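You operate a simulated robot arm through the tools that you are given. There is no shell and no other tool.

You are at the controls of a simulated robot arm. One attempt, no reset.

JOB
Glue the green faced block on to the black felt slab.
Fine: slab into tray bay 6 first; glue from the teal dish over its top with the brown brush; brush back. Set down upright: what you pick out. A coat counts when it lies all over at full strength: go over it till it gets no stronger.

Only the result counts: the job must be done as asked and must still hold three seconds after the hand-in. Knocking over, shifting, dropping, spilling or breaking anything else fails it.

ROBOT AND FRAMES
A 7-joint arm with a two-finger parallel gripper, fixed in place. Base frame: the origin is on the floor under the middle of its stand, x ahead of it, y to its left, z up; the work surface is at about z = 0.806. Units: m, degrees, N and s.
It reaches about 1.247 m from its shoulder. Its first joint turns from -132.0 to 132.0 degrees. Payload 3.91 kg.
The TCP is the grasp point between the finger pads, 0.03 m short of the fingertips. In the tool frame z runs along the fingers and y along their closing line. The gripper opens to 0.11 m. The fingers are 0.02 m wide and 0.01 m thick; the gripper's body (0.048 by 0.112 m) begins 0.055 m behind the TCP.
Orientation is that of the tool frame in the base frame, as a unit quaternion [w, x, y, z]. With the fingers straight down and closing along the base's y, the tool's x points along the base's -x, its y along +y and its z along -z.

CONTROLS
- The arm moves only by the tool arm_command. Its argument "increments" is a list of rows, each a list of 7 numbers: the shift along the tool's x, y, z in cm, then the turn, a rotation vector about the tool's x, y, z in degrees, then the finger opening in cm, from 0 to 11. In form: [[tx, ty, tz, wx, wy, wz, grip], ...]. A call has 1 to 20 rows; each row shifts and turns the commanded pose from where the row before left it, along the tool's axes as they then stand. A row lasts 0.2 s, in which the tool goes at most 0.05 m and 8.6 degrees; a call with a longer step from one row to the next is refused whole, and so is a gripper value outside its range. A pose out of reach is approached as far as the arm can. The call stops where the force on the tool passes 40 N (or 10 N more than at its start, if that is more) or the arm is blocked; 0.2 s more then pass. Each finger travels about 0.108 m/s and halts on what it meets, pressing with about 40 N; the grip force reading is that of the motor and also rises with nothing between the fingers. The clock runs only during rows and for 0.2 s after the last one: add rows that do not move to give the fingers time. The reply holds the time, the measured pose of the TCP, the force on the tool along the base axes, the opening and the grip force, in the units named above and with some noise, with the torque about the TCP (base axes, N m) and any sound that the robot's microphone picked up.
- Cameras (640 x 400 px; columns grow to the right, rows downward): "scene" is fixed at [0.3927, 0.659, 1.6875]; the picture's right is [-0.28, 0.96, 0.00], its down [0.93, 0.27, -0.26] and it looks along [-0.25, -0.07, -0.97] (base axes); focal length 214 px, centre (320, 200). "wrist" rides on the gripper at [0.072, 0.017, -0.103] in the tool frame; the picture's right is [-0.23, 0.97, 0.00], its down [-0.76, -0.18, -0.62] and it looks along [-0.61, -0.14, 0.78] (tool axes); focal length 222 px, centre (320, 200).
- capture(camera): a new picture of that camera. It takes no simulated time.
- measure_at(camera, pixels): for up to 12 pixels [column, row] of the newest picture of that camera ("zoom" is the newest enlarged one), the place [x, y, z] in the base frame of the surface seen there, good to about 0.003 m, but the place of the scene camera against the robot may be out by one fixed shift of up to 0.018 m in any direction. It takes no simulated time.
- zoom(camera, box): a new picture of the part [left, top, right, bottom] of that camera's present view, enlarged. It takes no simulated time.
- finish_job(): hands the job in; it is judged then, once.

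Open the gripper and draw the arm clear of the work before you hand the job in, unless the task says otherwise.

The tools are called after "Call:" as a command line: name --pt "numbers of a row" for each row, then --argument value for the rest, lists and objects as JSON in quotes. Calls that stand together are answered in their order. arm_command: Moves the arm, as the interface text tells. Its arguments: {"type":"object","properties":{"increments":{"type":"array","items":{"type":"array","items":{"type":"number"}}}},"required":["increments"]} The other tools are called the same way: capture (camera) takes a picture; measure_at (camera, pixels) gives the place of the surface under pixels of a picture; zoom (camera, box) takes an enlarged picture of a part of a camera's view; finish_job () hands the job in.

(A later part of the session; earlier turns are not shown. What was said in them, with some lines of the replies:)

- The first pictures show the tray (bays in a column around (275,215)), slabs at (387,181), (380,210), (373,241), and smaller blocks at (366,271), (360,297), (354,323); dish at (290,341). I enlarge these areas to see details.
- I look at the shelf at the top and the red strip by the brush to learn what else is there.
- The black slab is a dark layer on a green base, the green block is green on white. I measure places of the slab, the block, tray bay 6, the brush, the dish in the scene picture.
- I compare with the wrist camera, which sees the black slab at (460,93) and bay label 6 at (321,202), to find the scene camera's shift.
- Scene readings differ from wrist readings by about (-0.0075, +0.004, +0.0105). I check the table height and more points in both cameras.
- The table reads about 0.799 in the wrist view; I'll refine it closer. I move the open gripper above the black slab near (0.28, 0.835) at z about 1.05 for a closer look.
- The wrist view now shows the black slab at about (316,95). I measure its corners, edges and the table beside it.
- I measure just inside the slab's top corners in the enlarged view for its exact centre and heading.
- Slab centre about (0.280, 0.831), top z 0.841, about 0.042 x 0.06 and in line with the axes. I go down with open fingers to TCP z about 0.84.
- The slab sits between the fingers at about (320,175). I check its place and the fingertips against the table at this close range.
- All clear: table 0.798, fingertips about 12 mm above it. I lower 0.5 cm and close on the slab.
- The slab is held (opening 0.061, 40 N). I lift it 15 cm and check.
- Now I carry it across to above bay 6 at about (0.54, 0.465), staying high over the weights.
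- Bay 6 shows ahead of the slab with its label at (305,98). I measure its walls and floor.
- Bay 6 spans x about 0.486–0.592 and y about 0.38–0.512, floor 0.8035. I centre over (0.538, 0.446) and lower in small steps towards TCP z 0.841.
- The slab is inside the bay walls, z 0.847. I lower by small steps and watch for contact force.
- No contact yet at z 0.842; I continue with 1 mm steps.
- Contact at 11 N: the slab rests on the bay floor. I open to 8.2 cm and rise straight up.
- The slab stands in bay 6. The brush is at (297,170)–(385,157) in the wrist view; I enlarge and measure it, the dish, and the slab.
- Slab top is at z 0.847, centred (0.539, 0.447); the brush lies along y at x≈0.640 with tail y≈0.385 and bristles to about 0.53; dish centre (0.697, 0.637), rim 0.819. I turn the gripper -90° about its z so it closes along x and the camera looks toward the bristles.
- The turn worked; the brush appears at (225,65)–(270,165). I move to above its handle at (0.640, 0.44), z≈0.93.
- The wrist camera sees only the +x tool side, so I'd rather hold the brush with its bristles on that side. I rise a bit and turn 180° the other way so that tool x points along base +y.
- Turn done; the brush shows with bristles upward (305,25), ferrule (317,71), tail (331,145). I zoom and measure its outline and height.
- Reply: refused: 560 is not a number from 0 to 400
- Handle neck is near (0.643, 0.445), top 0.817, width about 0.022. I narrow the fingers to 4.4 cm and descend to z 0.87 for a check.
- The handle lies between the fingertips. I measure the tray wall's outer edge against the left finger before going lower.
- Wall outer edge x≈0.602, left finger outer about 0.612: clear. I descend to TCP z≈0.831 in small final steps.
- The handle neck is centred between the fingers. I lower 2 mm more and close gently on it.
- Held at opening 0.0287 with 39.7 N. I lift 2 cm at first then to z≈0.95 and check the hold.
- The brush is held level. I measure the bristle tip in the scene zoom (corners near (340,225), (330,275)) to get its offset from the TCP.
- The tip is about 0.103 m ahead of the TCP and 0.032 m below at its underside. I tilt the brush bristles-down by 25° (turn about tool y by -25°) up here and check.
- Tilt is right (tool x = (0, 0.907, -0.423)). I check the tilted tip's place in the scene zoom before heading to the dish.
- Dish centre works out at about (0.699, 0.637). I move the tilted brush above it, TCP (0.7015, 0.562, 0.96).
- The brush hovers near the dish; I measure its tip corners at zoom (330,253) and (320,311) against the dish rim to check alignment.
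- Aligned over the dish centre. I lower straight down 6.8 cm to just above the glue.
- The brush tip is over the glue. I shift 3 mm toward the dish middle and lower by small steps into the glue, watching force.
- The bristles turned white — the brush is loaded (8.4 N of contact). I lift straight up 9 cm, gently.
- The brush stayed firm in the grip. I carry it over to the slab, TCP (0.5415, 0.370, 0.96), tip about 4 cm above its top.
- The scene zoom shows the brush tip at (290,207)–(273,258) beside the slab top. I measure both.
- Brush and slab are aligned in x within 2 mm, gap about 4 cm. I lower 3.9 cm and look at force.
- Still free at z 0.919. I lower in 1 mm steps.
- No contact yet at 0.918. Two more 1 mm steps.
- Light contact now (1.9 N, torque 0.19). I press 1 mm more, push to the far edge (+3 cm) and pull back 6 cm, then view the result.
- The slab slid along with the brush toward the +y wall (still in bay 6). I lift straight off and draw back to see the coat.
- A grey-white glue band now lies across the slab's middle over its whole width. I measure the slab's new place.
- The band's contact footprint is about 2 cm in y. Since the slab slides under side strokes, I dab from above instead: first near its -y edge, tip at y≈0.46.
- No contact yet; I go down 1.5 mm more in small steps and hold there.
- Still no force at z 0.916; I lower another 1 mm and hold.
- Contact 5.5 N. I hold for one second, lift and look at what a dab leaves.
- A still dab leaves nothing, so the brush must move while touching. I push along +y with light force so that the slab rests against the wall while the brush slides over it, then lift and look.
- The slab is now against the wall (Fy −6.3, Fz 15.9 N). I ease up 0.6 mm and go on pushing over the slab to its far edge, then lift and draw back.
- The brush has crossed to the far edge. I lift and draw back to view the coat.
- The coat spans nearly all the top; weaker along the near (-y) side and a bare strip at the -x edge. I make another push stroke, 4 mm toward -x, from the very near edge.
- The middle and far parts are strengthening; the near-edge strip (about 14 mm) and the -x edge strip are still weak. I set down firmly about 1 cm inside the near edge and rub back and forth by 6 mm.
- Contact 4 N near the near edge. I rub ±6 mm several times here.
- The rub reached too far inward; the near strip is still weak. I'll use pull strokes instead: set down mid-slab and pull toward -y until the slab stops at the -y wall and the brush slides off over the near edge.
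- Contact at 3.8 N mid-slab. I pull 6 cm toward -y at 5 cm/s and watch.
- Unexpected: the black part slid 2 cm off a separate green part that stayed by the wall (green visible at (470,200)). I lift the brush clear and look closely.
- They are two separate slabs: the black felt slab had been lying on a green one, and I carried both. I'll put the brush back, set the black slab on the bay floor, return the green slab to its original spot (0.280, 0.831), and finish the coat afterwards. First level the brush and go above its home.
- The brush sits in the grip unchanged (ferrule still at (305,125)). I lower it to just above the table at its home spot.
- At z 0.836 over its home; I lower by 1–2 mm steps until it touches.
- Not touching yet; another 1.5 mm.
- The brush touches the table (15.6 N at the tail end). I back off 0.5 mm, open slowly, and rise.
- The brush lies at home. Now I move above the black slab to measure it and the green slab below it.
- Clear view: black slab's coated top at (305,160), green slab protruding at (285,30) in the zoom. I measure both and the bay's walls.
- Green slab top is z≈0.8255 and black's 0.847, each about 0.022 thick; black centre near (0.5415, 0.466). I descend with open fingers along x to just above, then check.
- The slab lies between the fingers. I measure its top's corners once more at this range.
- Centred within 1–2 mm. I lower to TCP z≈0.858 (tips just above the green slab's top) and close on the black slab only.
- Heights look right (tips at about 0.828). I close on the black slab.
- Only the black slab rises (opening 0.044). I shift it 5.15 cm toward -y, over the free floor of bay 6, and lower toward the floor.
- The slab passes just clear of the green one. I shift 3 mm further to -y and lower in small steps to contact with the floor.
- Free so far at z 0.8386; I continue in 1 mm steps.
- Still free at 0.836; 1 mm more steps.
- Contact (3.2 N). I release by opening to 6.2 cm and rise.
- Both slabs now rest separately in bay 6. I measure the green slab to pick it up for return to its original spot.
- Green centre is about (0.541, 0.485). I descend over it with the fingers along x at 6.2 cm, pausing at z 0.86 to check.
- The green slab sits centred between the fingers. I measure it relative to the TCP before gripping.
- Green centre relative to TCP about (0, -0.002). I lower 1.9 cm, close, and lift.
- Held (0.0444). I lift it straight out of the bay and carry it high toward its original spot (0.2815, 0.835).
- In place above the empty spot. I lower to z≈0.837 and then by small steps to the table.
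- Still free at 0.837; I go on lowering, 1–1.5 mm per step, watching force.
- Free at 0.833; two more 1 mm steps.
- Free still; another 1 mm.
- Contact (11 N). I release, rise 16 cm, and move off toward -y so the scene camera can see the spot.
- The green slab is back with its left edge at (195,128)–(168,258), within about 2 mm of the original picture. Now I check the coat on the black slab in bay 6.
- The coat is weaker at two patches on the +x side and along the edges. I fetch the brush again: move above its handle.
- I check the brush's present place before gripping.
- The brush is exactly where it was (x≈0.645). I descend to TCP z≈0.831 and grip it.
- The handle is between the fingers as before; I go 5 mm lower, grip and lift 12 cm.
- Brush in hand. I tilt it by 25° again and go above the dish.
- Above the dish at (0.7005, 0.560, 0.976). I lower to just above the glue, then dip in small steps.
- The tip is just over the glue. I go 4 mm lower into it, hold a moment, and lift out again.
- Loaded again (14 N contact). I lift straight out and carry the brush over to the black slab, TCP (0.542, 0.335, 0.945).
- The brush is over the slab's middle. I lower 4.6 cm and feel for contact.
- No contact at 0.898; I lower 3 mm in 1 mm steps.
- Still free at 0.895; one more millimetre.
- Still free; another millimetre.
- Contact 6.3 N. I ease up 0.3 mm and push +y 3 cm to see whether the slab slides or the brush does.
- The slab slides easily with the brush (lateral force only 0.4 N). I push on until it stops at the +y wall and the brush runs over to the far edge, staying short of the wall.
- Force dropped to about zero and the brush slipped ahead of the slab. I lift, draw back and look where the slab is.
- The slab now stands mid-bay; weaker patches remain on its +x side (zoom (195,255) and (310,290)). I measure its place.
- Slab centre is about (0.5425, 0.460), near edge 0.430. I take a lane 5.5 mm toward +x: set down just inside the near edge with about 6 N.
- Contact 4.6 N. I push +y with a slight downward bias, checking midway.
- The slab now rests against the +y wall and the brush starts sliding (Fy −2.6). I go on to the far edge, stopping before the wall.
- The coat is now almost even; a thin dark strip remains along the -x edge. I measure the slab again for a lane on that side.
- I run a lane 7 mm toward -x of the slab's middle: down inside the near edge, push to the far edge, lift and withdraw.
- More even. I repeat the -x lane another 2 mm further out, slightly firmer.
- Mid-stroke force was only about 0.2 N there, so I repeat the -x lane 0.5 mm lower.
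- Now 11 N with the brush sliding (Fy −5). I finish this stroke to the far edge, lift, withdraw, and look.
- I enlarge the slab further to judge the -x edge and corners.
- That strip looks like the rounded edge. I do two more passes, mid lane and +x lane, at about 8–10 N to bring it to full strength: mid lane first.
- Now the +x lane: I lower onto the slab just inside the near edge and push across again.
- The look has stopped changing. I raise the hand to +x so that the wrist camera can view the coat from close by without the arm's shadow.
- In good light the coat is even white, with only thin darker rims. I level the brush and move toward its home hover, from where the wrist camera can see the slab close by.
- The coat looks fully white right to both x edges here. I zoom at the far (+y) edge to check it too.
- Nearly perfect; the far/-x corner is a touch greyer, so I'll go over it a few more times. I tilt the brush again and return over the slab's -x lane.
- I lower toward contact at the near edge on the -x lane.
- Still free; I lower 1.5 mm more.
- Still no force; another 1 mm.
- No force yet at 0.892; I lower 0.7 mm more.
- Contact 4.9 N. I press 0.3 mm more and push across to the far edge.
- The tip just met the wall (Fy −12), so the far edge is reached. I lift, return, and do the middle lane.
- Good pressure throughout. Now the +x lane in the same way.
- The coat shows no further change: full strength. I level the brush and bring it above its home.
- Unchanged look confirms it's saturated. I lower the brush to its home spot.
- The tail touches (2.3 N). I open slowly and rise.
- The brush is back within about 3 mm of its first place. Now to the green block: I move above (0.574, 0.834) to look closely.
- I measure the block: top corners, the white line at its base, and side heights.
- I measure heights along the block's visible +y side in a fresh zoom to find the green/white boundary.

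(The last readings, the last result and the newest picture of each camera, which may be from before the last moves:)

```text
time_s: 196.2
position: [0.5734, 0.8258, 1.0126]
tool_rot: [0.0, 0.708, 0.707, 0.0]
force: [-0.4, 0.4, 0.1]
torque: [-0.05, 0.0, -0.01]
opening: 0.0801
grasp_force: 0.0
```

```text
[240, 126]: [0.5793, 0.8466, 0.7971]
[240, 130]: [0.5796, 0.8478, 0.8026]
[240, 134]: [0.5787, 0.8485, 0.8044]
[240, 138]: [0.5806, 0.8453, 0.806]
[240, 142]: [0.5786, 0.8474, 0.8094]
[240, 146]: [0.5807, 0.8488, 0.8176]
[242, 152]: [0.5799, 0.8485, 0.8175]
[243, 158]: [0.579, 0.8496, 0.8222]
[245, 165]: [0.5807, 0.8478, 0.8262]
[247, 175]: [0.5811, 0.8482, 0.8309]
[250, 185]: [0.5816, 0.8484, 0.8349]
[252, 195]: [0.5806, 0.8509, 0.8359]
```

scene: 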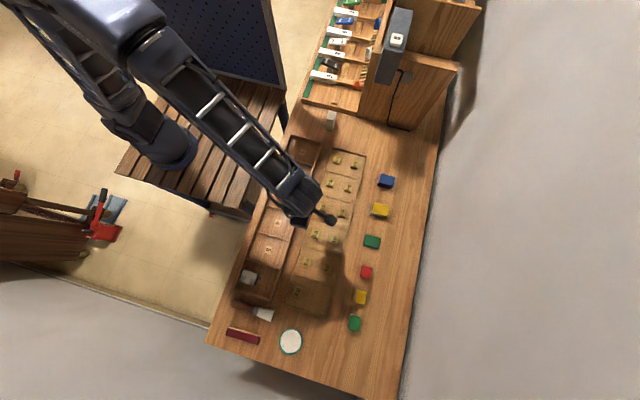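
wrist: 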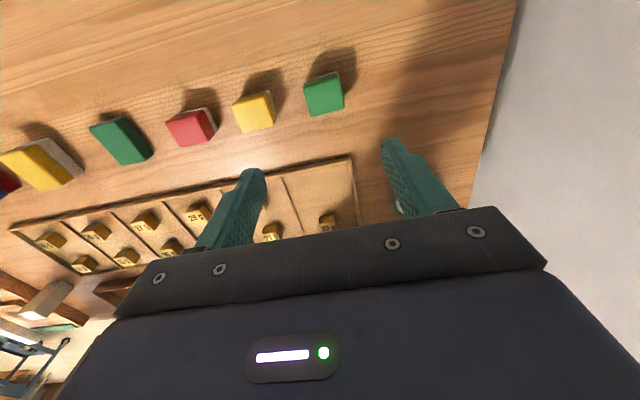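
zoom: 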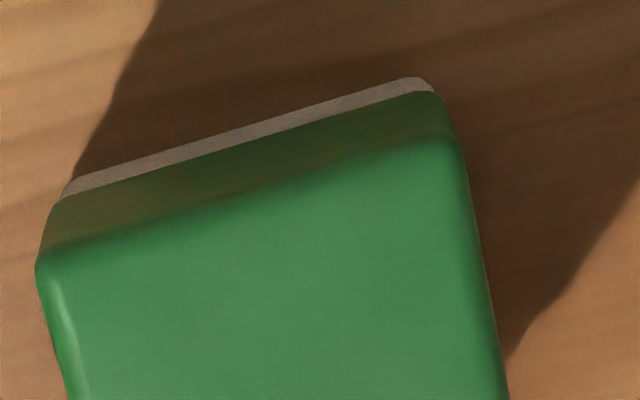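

White base spans 0.798–0.811 and green above to 0.839: one tile-like block with unequal layers. I'll grip its upper green part only (which also tells if it's one piece). To fit the slab's shape better I pick it with fingers along y, so I turn the gripper -90°.

Call:
arm_command --pt "0 0 0 0 0 -7.5 8" --pt "0 0 0 0 0 -7.5 8" --pt "0 0 0 0 0 -7.5 8" --pt "0 0 0 0 0 -7.5 8" --pt "0 0 0 0 0 -7.5 8" --pt "0 0 0 0 0 -7.5 8" --pt "0 0 0 0 0 -7.5 8" --pt "0 0 0 0 0 -7.5 8" --pt "0 0 0 0 0 -7.5 8" --pt "0 0 0 0 0 -7.5 8" --pt "0 0 0 0 0 -7.5 8" --pt "0 0 0 0 0 -7.5 8" --pt "0 0 0 0 0 0 8" --pt "0 0 0 0 0 0 8"

Call:
capture --camera "wrist"

Call:
zoom --camera "wrist" --box '[270, 50, 370, 130]'

```text
time_s: 199.2
position: [0.5735, 0.8231, 1.0132]
tool_rot: [0.0, -0.001, 1.0, 0.0]
force: [0.1, 0.0, -0.4]
torque: [0.01, -0.02, 0.03]
opening: 0.0798
grasp_force: 0.0
```

```text
taken
```

wrist: 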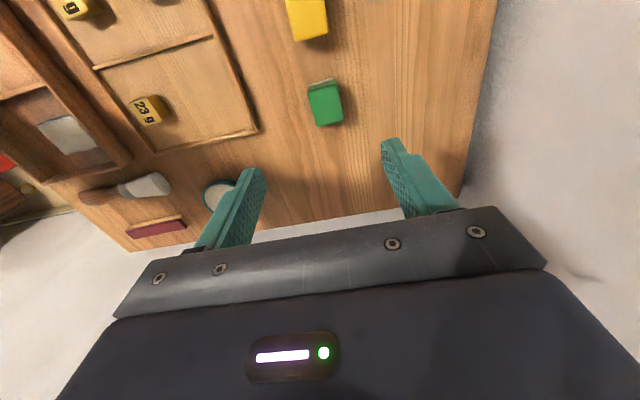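

```text
5.00 times, centred on (320, 90) of wrist
```

zoom: 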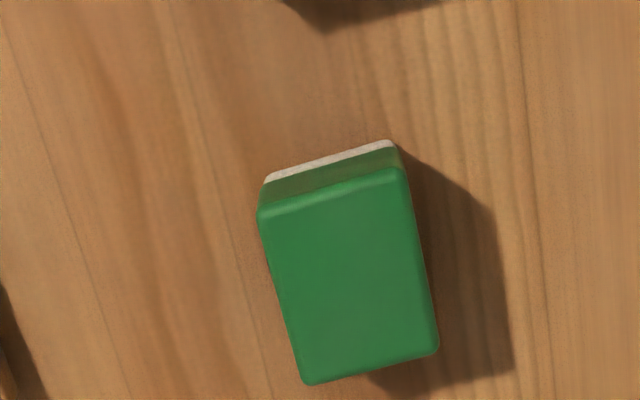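

I measure the block's top corners in this orientation for centring.

Call:
measure_at --camera "zoom" --pixels '[[267, 215], [400, 178], [430, 345], [305, 375], [345, 280], [330, 163], [335, 185]]'

```text
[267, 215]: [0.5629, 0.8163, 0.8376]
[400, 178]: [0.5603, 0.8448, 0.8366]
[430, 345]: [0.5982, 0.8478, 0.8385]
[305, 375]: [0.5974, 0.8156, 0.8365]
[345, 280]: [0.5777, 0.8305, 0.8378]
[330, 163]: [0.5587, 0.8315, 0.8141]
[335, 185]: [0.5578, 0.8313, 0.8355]
```

Block centre (0.580, 0.831), top 0.838, about 0.042 x 0.034. I descend over it to z≈0.87.

Call:
arm_command --pt "-0.35 0.45 3.5 0 0 0 8" --pt "-0.3 0.4 3.5 0 0 0 8" --pt "0 0 3.5 0 0 0 8" --pt "0 0 2.5 0 0 0 8" --pt "0 0 1.3 0 0 0 8" --pt "0 0 0 0 0 0 8" --pt "0 0 0 0 0 0 8"

Call:
capture --camera "wrist"

Call:
zoom --camera "wrist" --box '[220, 80, 420, 220]'

```text
time_s: 200.8
position: [0.5817, 0.8328, 0.8692]
tool_rot: [0.0, 0.0, 1.0, 0.0]
force: [0.7, 0.5, 0.6]
torque: [0.02, 0.01, 0.04]
opening: 0.0802
grasp_force: 0.1
```

```text
taken
```

wrist: 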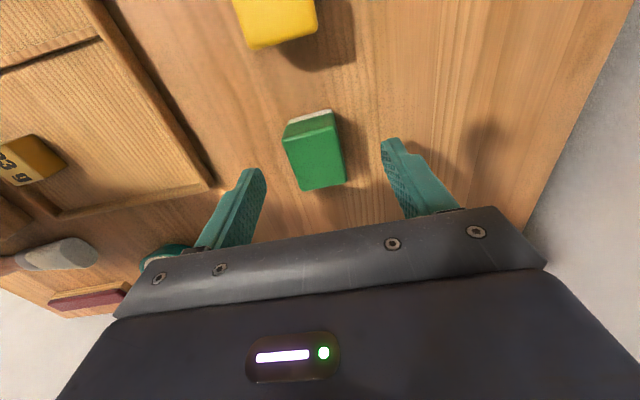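

```text
2.86 times, centred on (320, 150) of wrist
```

zoom: 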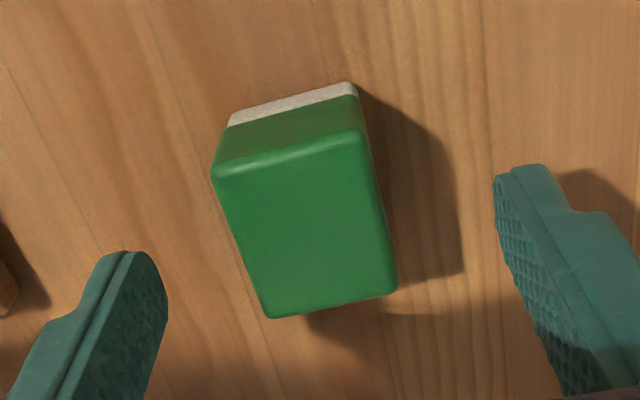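

Well centred. I lower to TCP z≈0.847 (tips about 0.817, on the green part only) and close.

Call:
arm_command --pt "0 -0.1 1.2 0 0 0 8" --pt "0 0 1.0 0 0 0 8" --pt "0 0 0 0 0 0 7" --pt "0 0 0 0 0 0 6" --pt "0 0 0 0 0 0 5" --pt "0 0 0 0 0 0 4" --pt "0 0 0 0 0 0 3" --pt "0 0 0 0 0 0 2" --pt "0 0 0 0 0 0 1.5" --pt "0 0 0 0 0 0 1.5"

Call:
capture --camera "wrist"

```text
time_s: 203.0
position: [0.5798, 0.8314, 0.8469]
tool_rot: [0.0, 0.0, 1.0, 0.0]
force: [-0.2, -0.9, -0.2]
torque: [0.01, -0.01, 0.02]
opening: 0.0349
grasp_force: 40.5
```

```text
taken
```

wrist: 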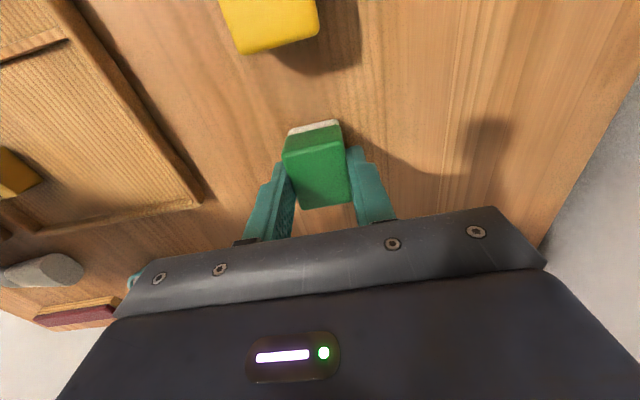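

Held (0.035 opening). I lift slowly 4 cm to see whether the white base comes along.

Call:
arm_command --pt "0 0 -0.3 0 0 0 1.5" --pt "0 0 -0.7 0 0 0 1.5" --pt "0 0 -1.5 0 0 0 1.5" --pt "0 0 -1.5 0 0 0 1.5" --pt "0 0 0 0 0 0 1.5"

Call:
capture --camera "wrist"

Call:
zoom --camera "wrist" --box '[240, 80, 400, 220]'

```text
time_s: 204.2
position: [0.5811, 0.831, 0.8877]
tool_rot: [0.0, 0.0, 1.0, -0.001]
force: [-0.1, 0.4, 0.3]
torque: [-0.02, 0.03, 0.01]
opening: 0.035
grasp_force: 40.1
```

```text
taken
```

wrist: 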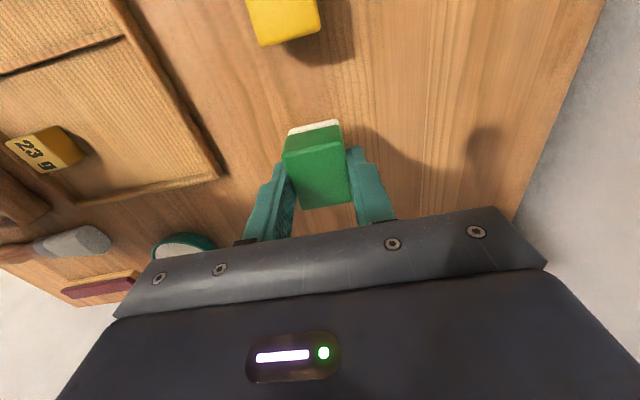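

```text
2.86 times, centred on (320, 150) of wrist
```

zoom: 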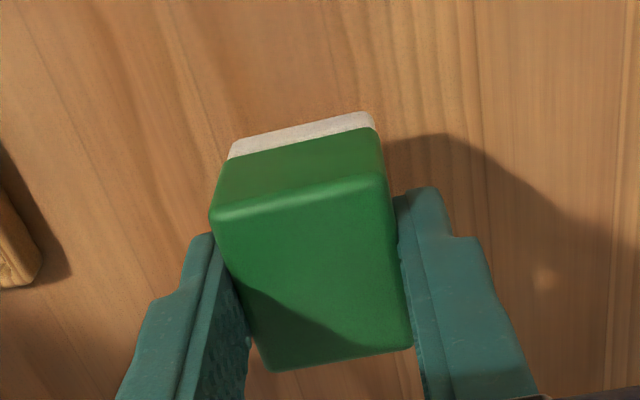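

The white base lifts with it: a single block. I raise it to z≈1.0 and turn the gripper +90° so its narrow side will lie along the slab's narrow side.

Call:
arm_command --pt "0 0 -4 0 0 0 1.5" --pt "0 0 -4 0 0 0 1.5" --pt "0 0 -3.5 0 0 0 1.5" --pt "0 0 0 0 0 7.5 1.5" --pt "0 0 0 0 0 7.5 1.5" --pt "0 0 0 0 0 7.5 1.5" --pt "0 0 0 0 0 7.5 1.5" --pt "0 0 0 0 0 7.5 1.5" --pt "0 0 0 0 0 7.5 1.5" --pt "0 0 0 0 0 7.5 1.5" --pt "0 0 0 0 0 7.5 1.5" --pt "0 0 0 0 0 7.5 1.5" --pt "0 0 0 0 0 7.5 1.5" --pt "0 0 0 0 0 7.5 1.5" --pt "0 0 0 0 0 7.5 1.5" --pt "0 0 0 0 0 0 1.5" --pt "0 0 0 0 0 0 1.5"

Call:
capture --camera "wrist"

```text
time_s: 207.8
position: [0.5801, 0.832, 1.0029]
tool_rot: [0.0, 0.707, 0.707, 0.0]
force: [0.2, -0.6, 0.0]
torque: [0.04, -0.01, 0.02]
opening: 0.0345
grasp_force: 39.9
```

```text
taken
```

wrist: 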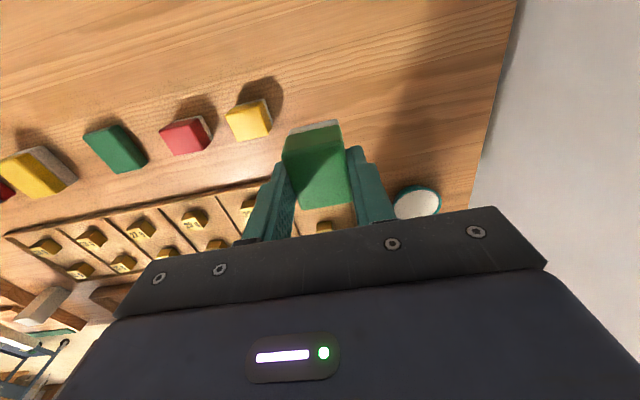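

Turned. I carry the block over to near the slab, (0.5423, 0.45, 1.0), and look.

Call:
arm_command --pt "-3.82 -0.38 0 0 0 0 1.5" --pt "-3.82 -0.38 0 0 0 0 1.5" --pt "-3.82 -0.38 0 0 0 0 1.5" --pt "-3.82 -0.38 0 0 0 0 1.5" --pt "-3.82 -0.38 0 0 0 0 1.5" --pt "-3.82 -0.38 0 0 0 0 1.5" --pt "-3.82 -0.38 0 0 0 0 1.5" --pt "-3.82 -0.38 0 0 0 0 1.5" --pt "-3.82 -0.38 0 0 0 0 1.5" --pt "-3.82 -0.38 0 0 0 0 1.5" --pt "0 0 0 0 0 0 1.5" --pt "0 0 0 0 0 0 1.5"

Call:
capture --camera "wrist"

Call:
zoom --camera "wrist" --box '[240, 0, 400, 130]'

```text
time_s: 210.4
position: [0.5435, 0.4503, 1.0015]
tool_rot: [0.0, 0.707, 0.708, 0.001]
force: [0.1, -1.6, -0.5]
torque: [-0.01, 0.02, -0.02]
opening: 0.0346
grasp_force: 40.1
```

```text
taken
```

wrist: 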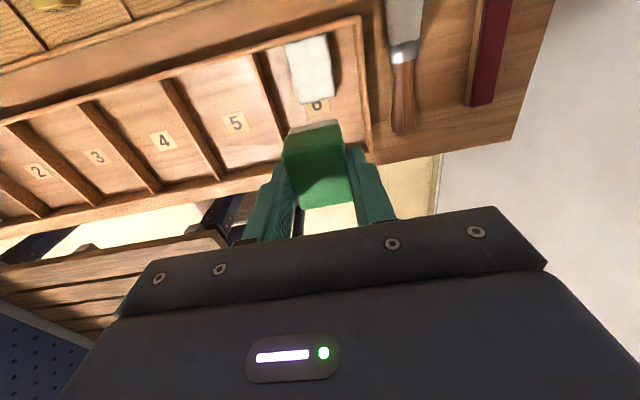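

```text
3.08 times, centred on (320, 65) of wrist
```

zoom: 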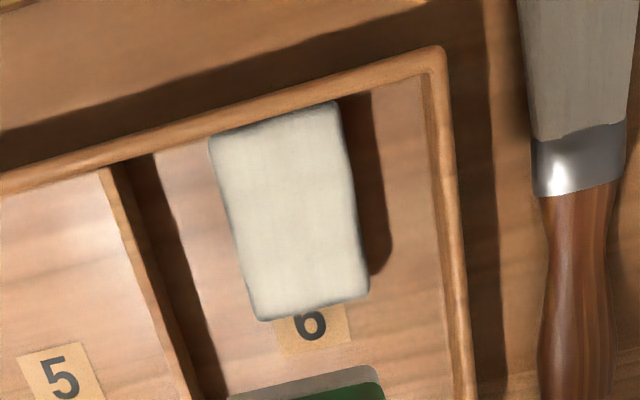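

The slab's coat is clean and even. I measure its corners for placing the block.

Call:
measure_at --camera "zoom" --pixels '[[216, 147], [335, 110], [363, 287], [262, 313], [290, 210], [222, 200], [350, 200], [310, 310]]'

Call:
measure_at --camera "wrist" --pixels '[[289, 142], [338, 132], [350, 195], [306, 205], [322, 170], [292, 132], [338, 124]]'

```text
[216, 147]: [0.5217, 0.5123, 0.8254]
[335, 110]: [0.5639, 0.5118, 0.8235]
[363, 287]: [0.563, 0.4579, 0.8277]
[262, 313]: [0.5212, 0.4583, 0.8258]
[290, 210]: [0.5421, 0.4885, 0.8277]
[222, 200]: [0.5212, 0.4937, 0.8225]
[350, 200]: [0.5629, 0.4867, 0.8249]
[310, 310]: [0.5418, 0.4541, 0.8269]
```

```text
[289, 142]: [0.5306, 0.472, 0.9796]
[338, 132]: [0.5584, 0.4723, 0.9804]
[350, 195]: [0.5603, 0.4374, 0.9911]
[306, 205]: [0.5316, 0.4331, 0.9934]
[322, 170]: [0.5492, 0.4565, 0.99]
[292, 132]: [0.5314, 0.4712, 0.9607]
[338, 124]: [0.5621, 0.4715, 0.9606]
```

Slab centre (0.542, 0.485). I move over it and lower to z≈0.882.

Call:
arm_command --pt "1.75 -0.1 0 0 0 0 1.5" --pt "1.72 -0.05 0 0 0 0 1.5" --pt "0 0 3.5 0 0 0 1.5" --pt "0 0 3.5 0 0 0 1.5" --pt "0 0 3 0 0 0 1.5" --pt "0 0 1.9 0 0 0 1.5" --pt "0 0 0 0 0 0 1.5" --pt "0 0 0 0 0 0 1.5"

Call:
capture --camera "wrist"

Call:
zoom --camera "wrist" --box '[240, 80, 400, 220]'

Call:
zoom --camera "scene" --box '[240, 260, 288, 296]'

```text
time_s: 212.2
position: [0.5418, 0.4824, 0.8834]
tool_rot: [0.0, 0.707, 0.707, 0.0]
force: [0.0, -0.2, -0.3]
torque: [0.04, 0.02, -0.04]
opening: 0.0345
grasp_force: 39.8
```

```text
taken
```

wrist: 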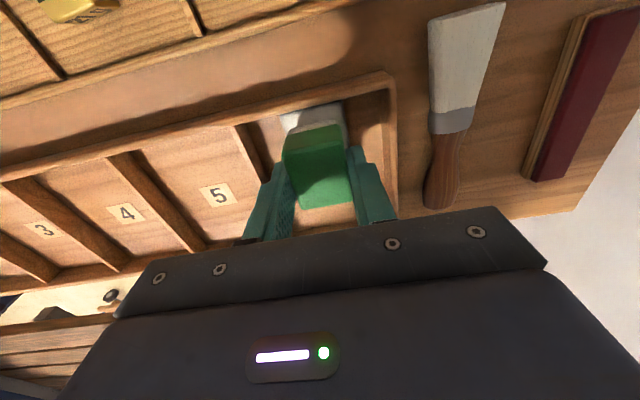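

```text
2.86 times, centred on (320, 150) of wrist
```

zoom: 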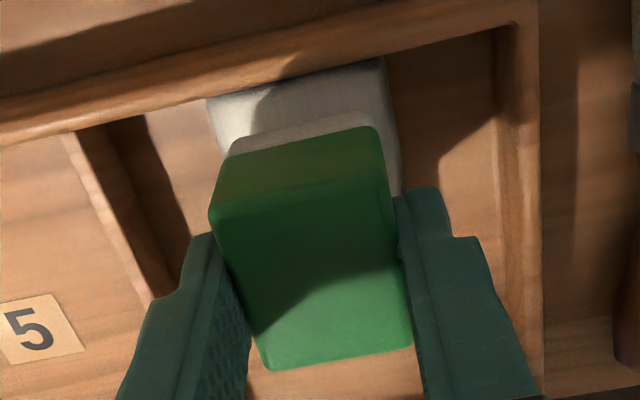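

```text
11.11 times, centred on (264, 278) of scene
```

zoom: 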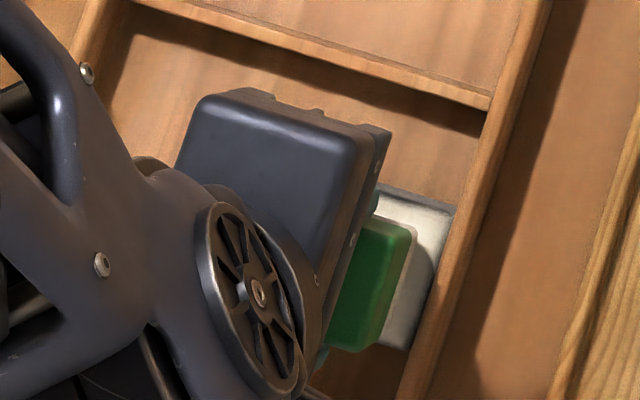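

The block is centred in x over the slab; I shift 2.5 mm toward +y and lower in small steps to contact.

Call:
arm_command --pt "0.25 0 0 0 0 0 1.5" --pt "0 0 0.3 0 0 0 1.5" --pt "0 0 0.2 0 0 0 1.5" --pt "0 0 0 0 0 0 1.5"

Call:
arm_command --pt "0 0 0.1 0 0 0 1.5" --pt "0 0 0.1 0 0 0 1.5" --pt "0 0 0 0 0 0 1.5"

```text
time_s: 213.2
position: [0.5406, 0.4865, 0.8787]
tool_rot: [0.0, 0.707, 0.707, 0.0]
force: [-0.4, 0.6, -1.0]
torque: [0.01, -0.02, 0.01]
opening: 0.0343
grasp_force: 39.9
```

```text
time_s: 214.0
position: [0.5411, 0.4854, 0.8764]
tool_rot: [-0.001, 0.706, 0.708, 0.0]
force: [-0.2, 0.1, 0.2]
torque: [0.0, -0.01, 0.01]
opening: 0.0345
grasp_force: 39.7
```

Free at 0.8764, centred at (0.541, 0.485). I continue in 1 mm steps.

Call:
arm_command --pt "0 0 0.1 0 0 0 1.5" --pt "0 0 0 0 0 0 1.5"

Call:
arm_command --pt "0 0 0.1 0 0 0 1.5" --pt "0 0 0 0 0 0 1.5"

```text
time_s: 214.6
position: [0.5419, 0.4855, 0.8755]
tool_rot: [0.0, 0.707, 0.707, 0.0]
force: [0.1, 0.0, -0.4]
torque: [-0.04, 0.0, 0.02]
opening: 0.0346
grasp_force: 40.8
```

```text
time_s: 215.2
position: [0.5411, 0.4858, 0.8752]
tool_rot: [0.0, 0.707, 0.707, 0.001]
force: [0.8, 0.3, 1.5]
torque: [-0.01, -0.03, 0.03]
opening: 0.0347
grasp_force: 39.9
```

Touching (1.5 N). I press about 1 mm more to seat it in the glue and hold two seconds.

Call:
arm_command --pt "0 0 0.05 0 0 0 1.5" --pt "0 0 0.05 0 0 0 1.5" --pt "0 0 0 0 0 0 1.5" --pt "0 0 0 0 0 0 1.5" --pt "0 0 0 0 0 0 1.5" --pt "0 0 0 0 0 0 1.5" --pt "0 0 0 0 0 0 1.5" --pt "0 0 0 0 0 0 1.5" --pt "0 0 0 0 0 0 1.5" --pt "0 0 0 0 0 0 1.5" --pt "0 0 0 0 0 0 1.5" --pt "0 0 0 0 0 0 1.5"

Call:
capture --camera "wrist"

```text
time_s: 217.8
position: [0.5412, 0.4869, 0.8746]
tool_rot: [0.0, 0.707, 0.707, 0.0]
force: [-0.2, 1.0, 17.1]
torque: [0.0, 0.0, 0.0]
opening: 0.0347
grasp_force: 39.4
```

```text
taken
```

wrist: 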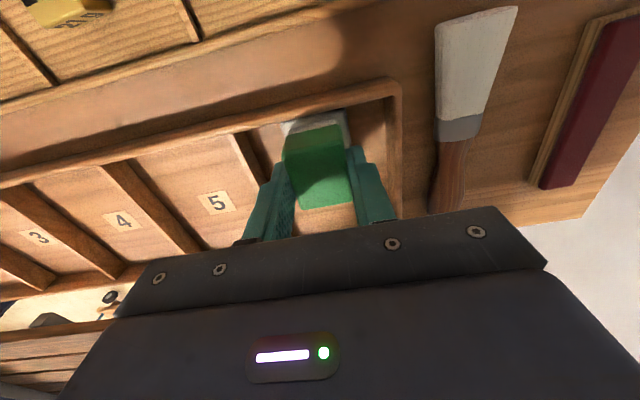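

Seated with 17 N, no tilt torque. I ease off, open the fingers slowly and rise straight up.

Call:
arm_command --pt "0 0 -0.08 0 0 0 1.5" --pt "0 0 0 0 0 0 3.8" --pt "0 0 0 0 0 0 4.4" --pt "0 0 0 0 0 0 5.2" --pt "0 0 0 0 0 0 6" --pt "0 0 0 0 0 0 6" --pt "0 0 -1 0 0 0 6" --pt "0 0 -2 0 0 0 6" --pt "0 0 -4 0 0 0 6" --pt "0 0 -4 0 0 0 6" --pt "0 0 -4 0 0 0 6" --pt "0 0 0 0 0 0 6"

Call:
capture --camera "wrist"

Call:
zoom --camera "wrist" --box '[250, 30, 400, 160]'

```text
time_s: 220.4
position: [0.5413, 0.4867, 1.0238]
tool_rot: [0.0, 0.707, 0.708, 0.0]
force: [-0.3, -0.4, -0.2]
torque: [0.01, -0.01, 0.03]
opening: 0.06
grasp_force: 0.0
```

```text
taken
```

wrist: 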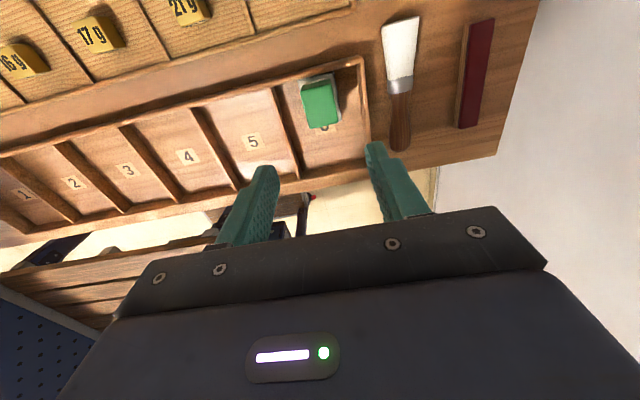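

```text
3.08 times, centred on (325, 95) of wrist
```

zoom: 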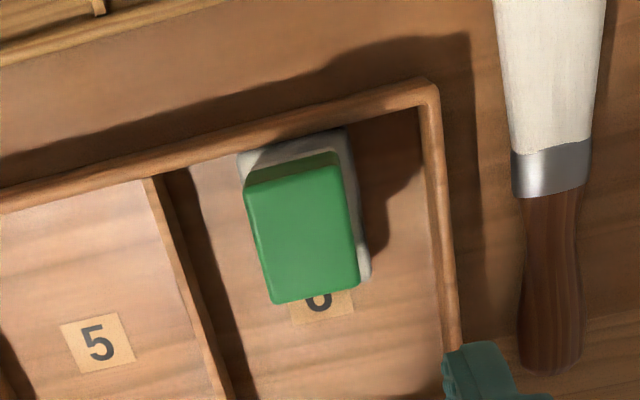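

The block stands on the slab in bay 6. I draw the arm up and away toward the start side and check everything with the scene camera.

Call:
arm_command --pt "0 -1 -3.5 0 0 0 8" --pt "0 -2 -3.5 0 0 0 8" --pt "0 -3 -2.5 0 0 0 8" --pt "0 -3 -2.5 0 0 0 8" --pt "0 -3 -2.5 0 0 0 8" --pt "0 -3 -2.5 0 0 0 8" --pt "0 -3.5 -1.5 0 0 0 8" --pt "0 -3.5 -1 0 0 0 8" --pt "0 -3.5 0 0 0 0 8" --pt "0 -3.5 0 0 0 0 8" --pt "0 0 0 0 0 0 8" --pt "0 0 0 0 0 0 8"

Call:
capture --camera "scene"

Call:
zoom --camera "scene" --box '[230, 255, 290, 300]'

Call:
zoom --camera "scene" --box '[200, 260, 400, 385]'

Call:
zoom --camera "scene" --box '[350, 225, 400, 256]'

```text
time_s: 223.0
position: [0.2527, 0.4869, 1.2193]
tool_rot: [0.0, 0.707, 0.707, 0.0]
force: [-0.3, 0.2, -0.1]
torque: [0.02, -0.04, 0.03]
opening: 0.0802
grasp_force: 0.1
```

```text
taken
```

scene: 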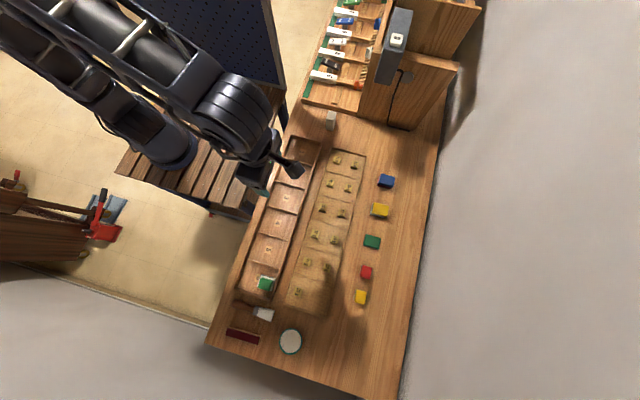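

```text
8.89 times, centred on (260, 278) of scene
```

zoom: 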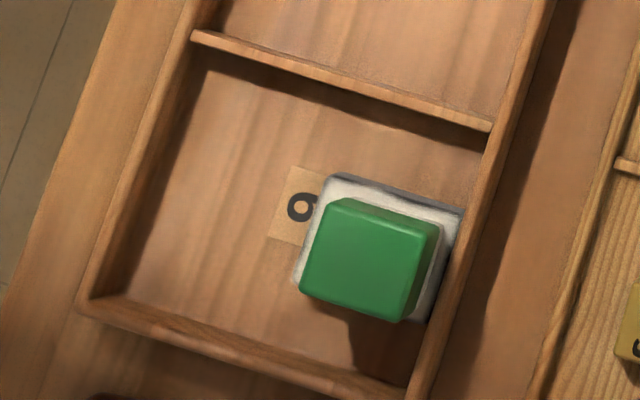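

```text
3.20 times, centred on (300, 322) of scene
```

zoom: 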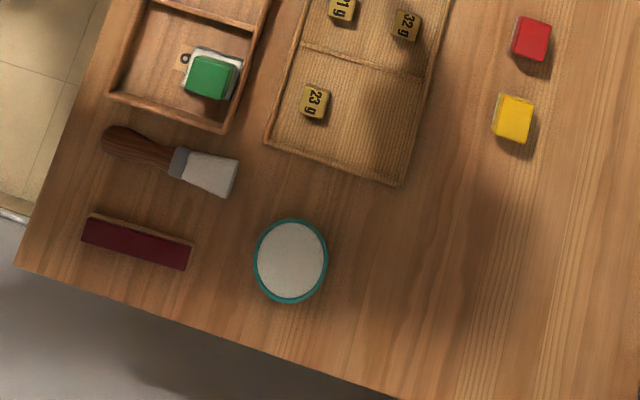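

```text
12.80 times, centred on (375, 240) of scene
```

zoom: 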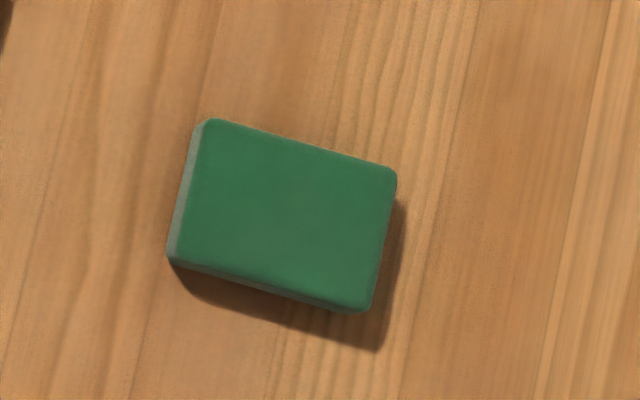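

Everything is in order: block upright on the coated black slab in bay 6, brush, dish, weights and the green slab in their places, gripper open and the arm clear. I hand the job in.

Call:
finish_job

```text
The job is handed in.
```

The green-faced block is glued upright on the black felt slab in tray bay 6, and the job is handed in; I don't have the verdict yet.

- **Green slab moved:** The black slab was lying on a separate green one, and my first pick carried both to bay 6. I noticed when a brush stroke pulled the black slab off it. I set the black slab on the bay floor and returned the green one to within about 2 mm of where it started, by comparing pictures.
- **Coat:** I brushed glue from the teal dish over the slab's whole top until further passes made no visible difference. The first passes were made while the black slab still sat on the green one; the last ones, after a second dip, were on the bay floor.
- **Brush:** It is back within about 3 mm of its first place, with glue still on the bristles.
- **Block:** I turned it 90° so its narrow side runs along the slab's narrow side, which gives it more margin all round. I pressed it down at about 17 N for two seconds.

In the last pictures the dish, weights and other pieces look where they were at the start. The gripper is open and the arm is clear.
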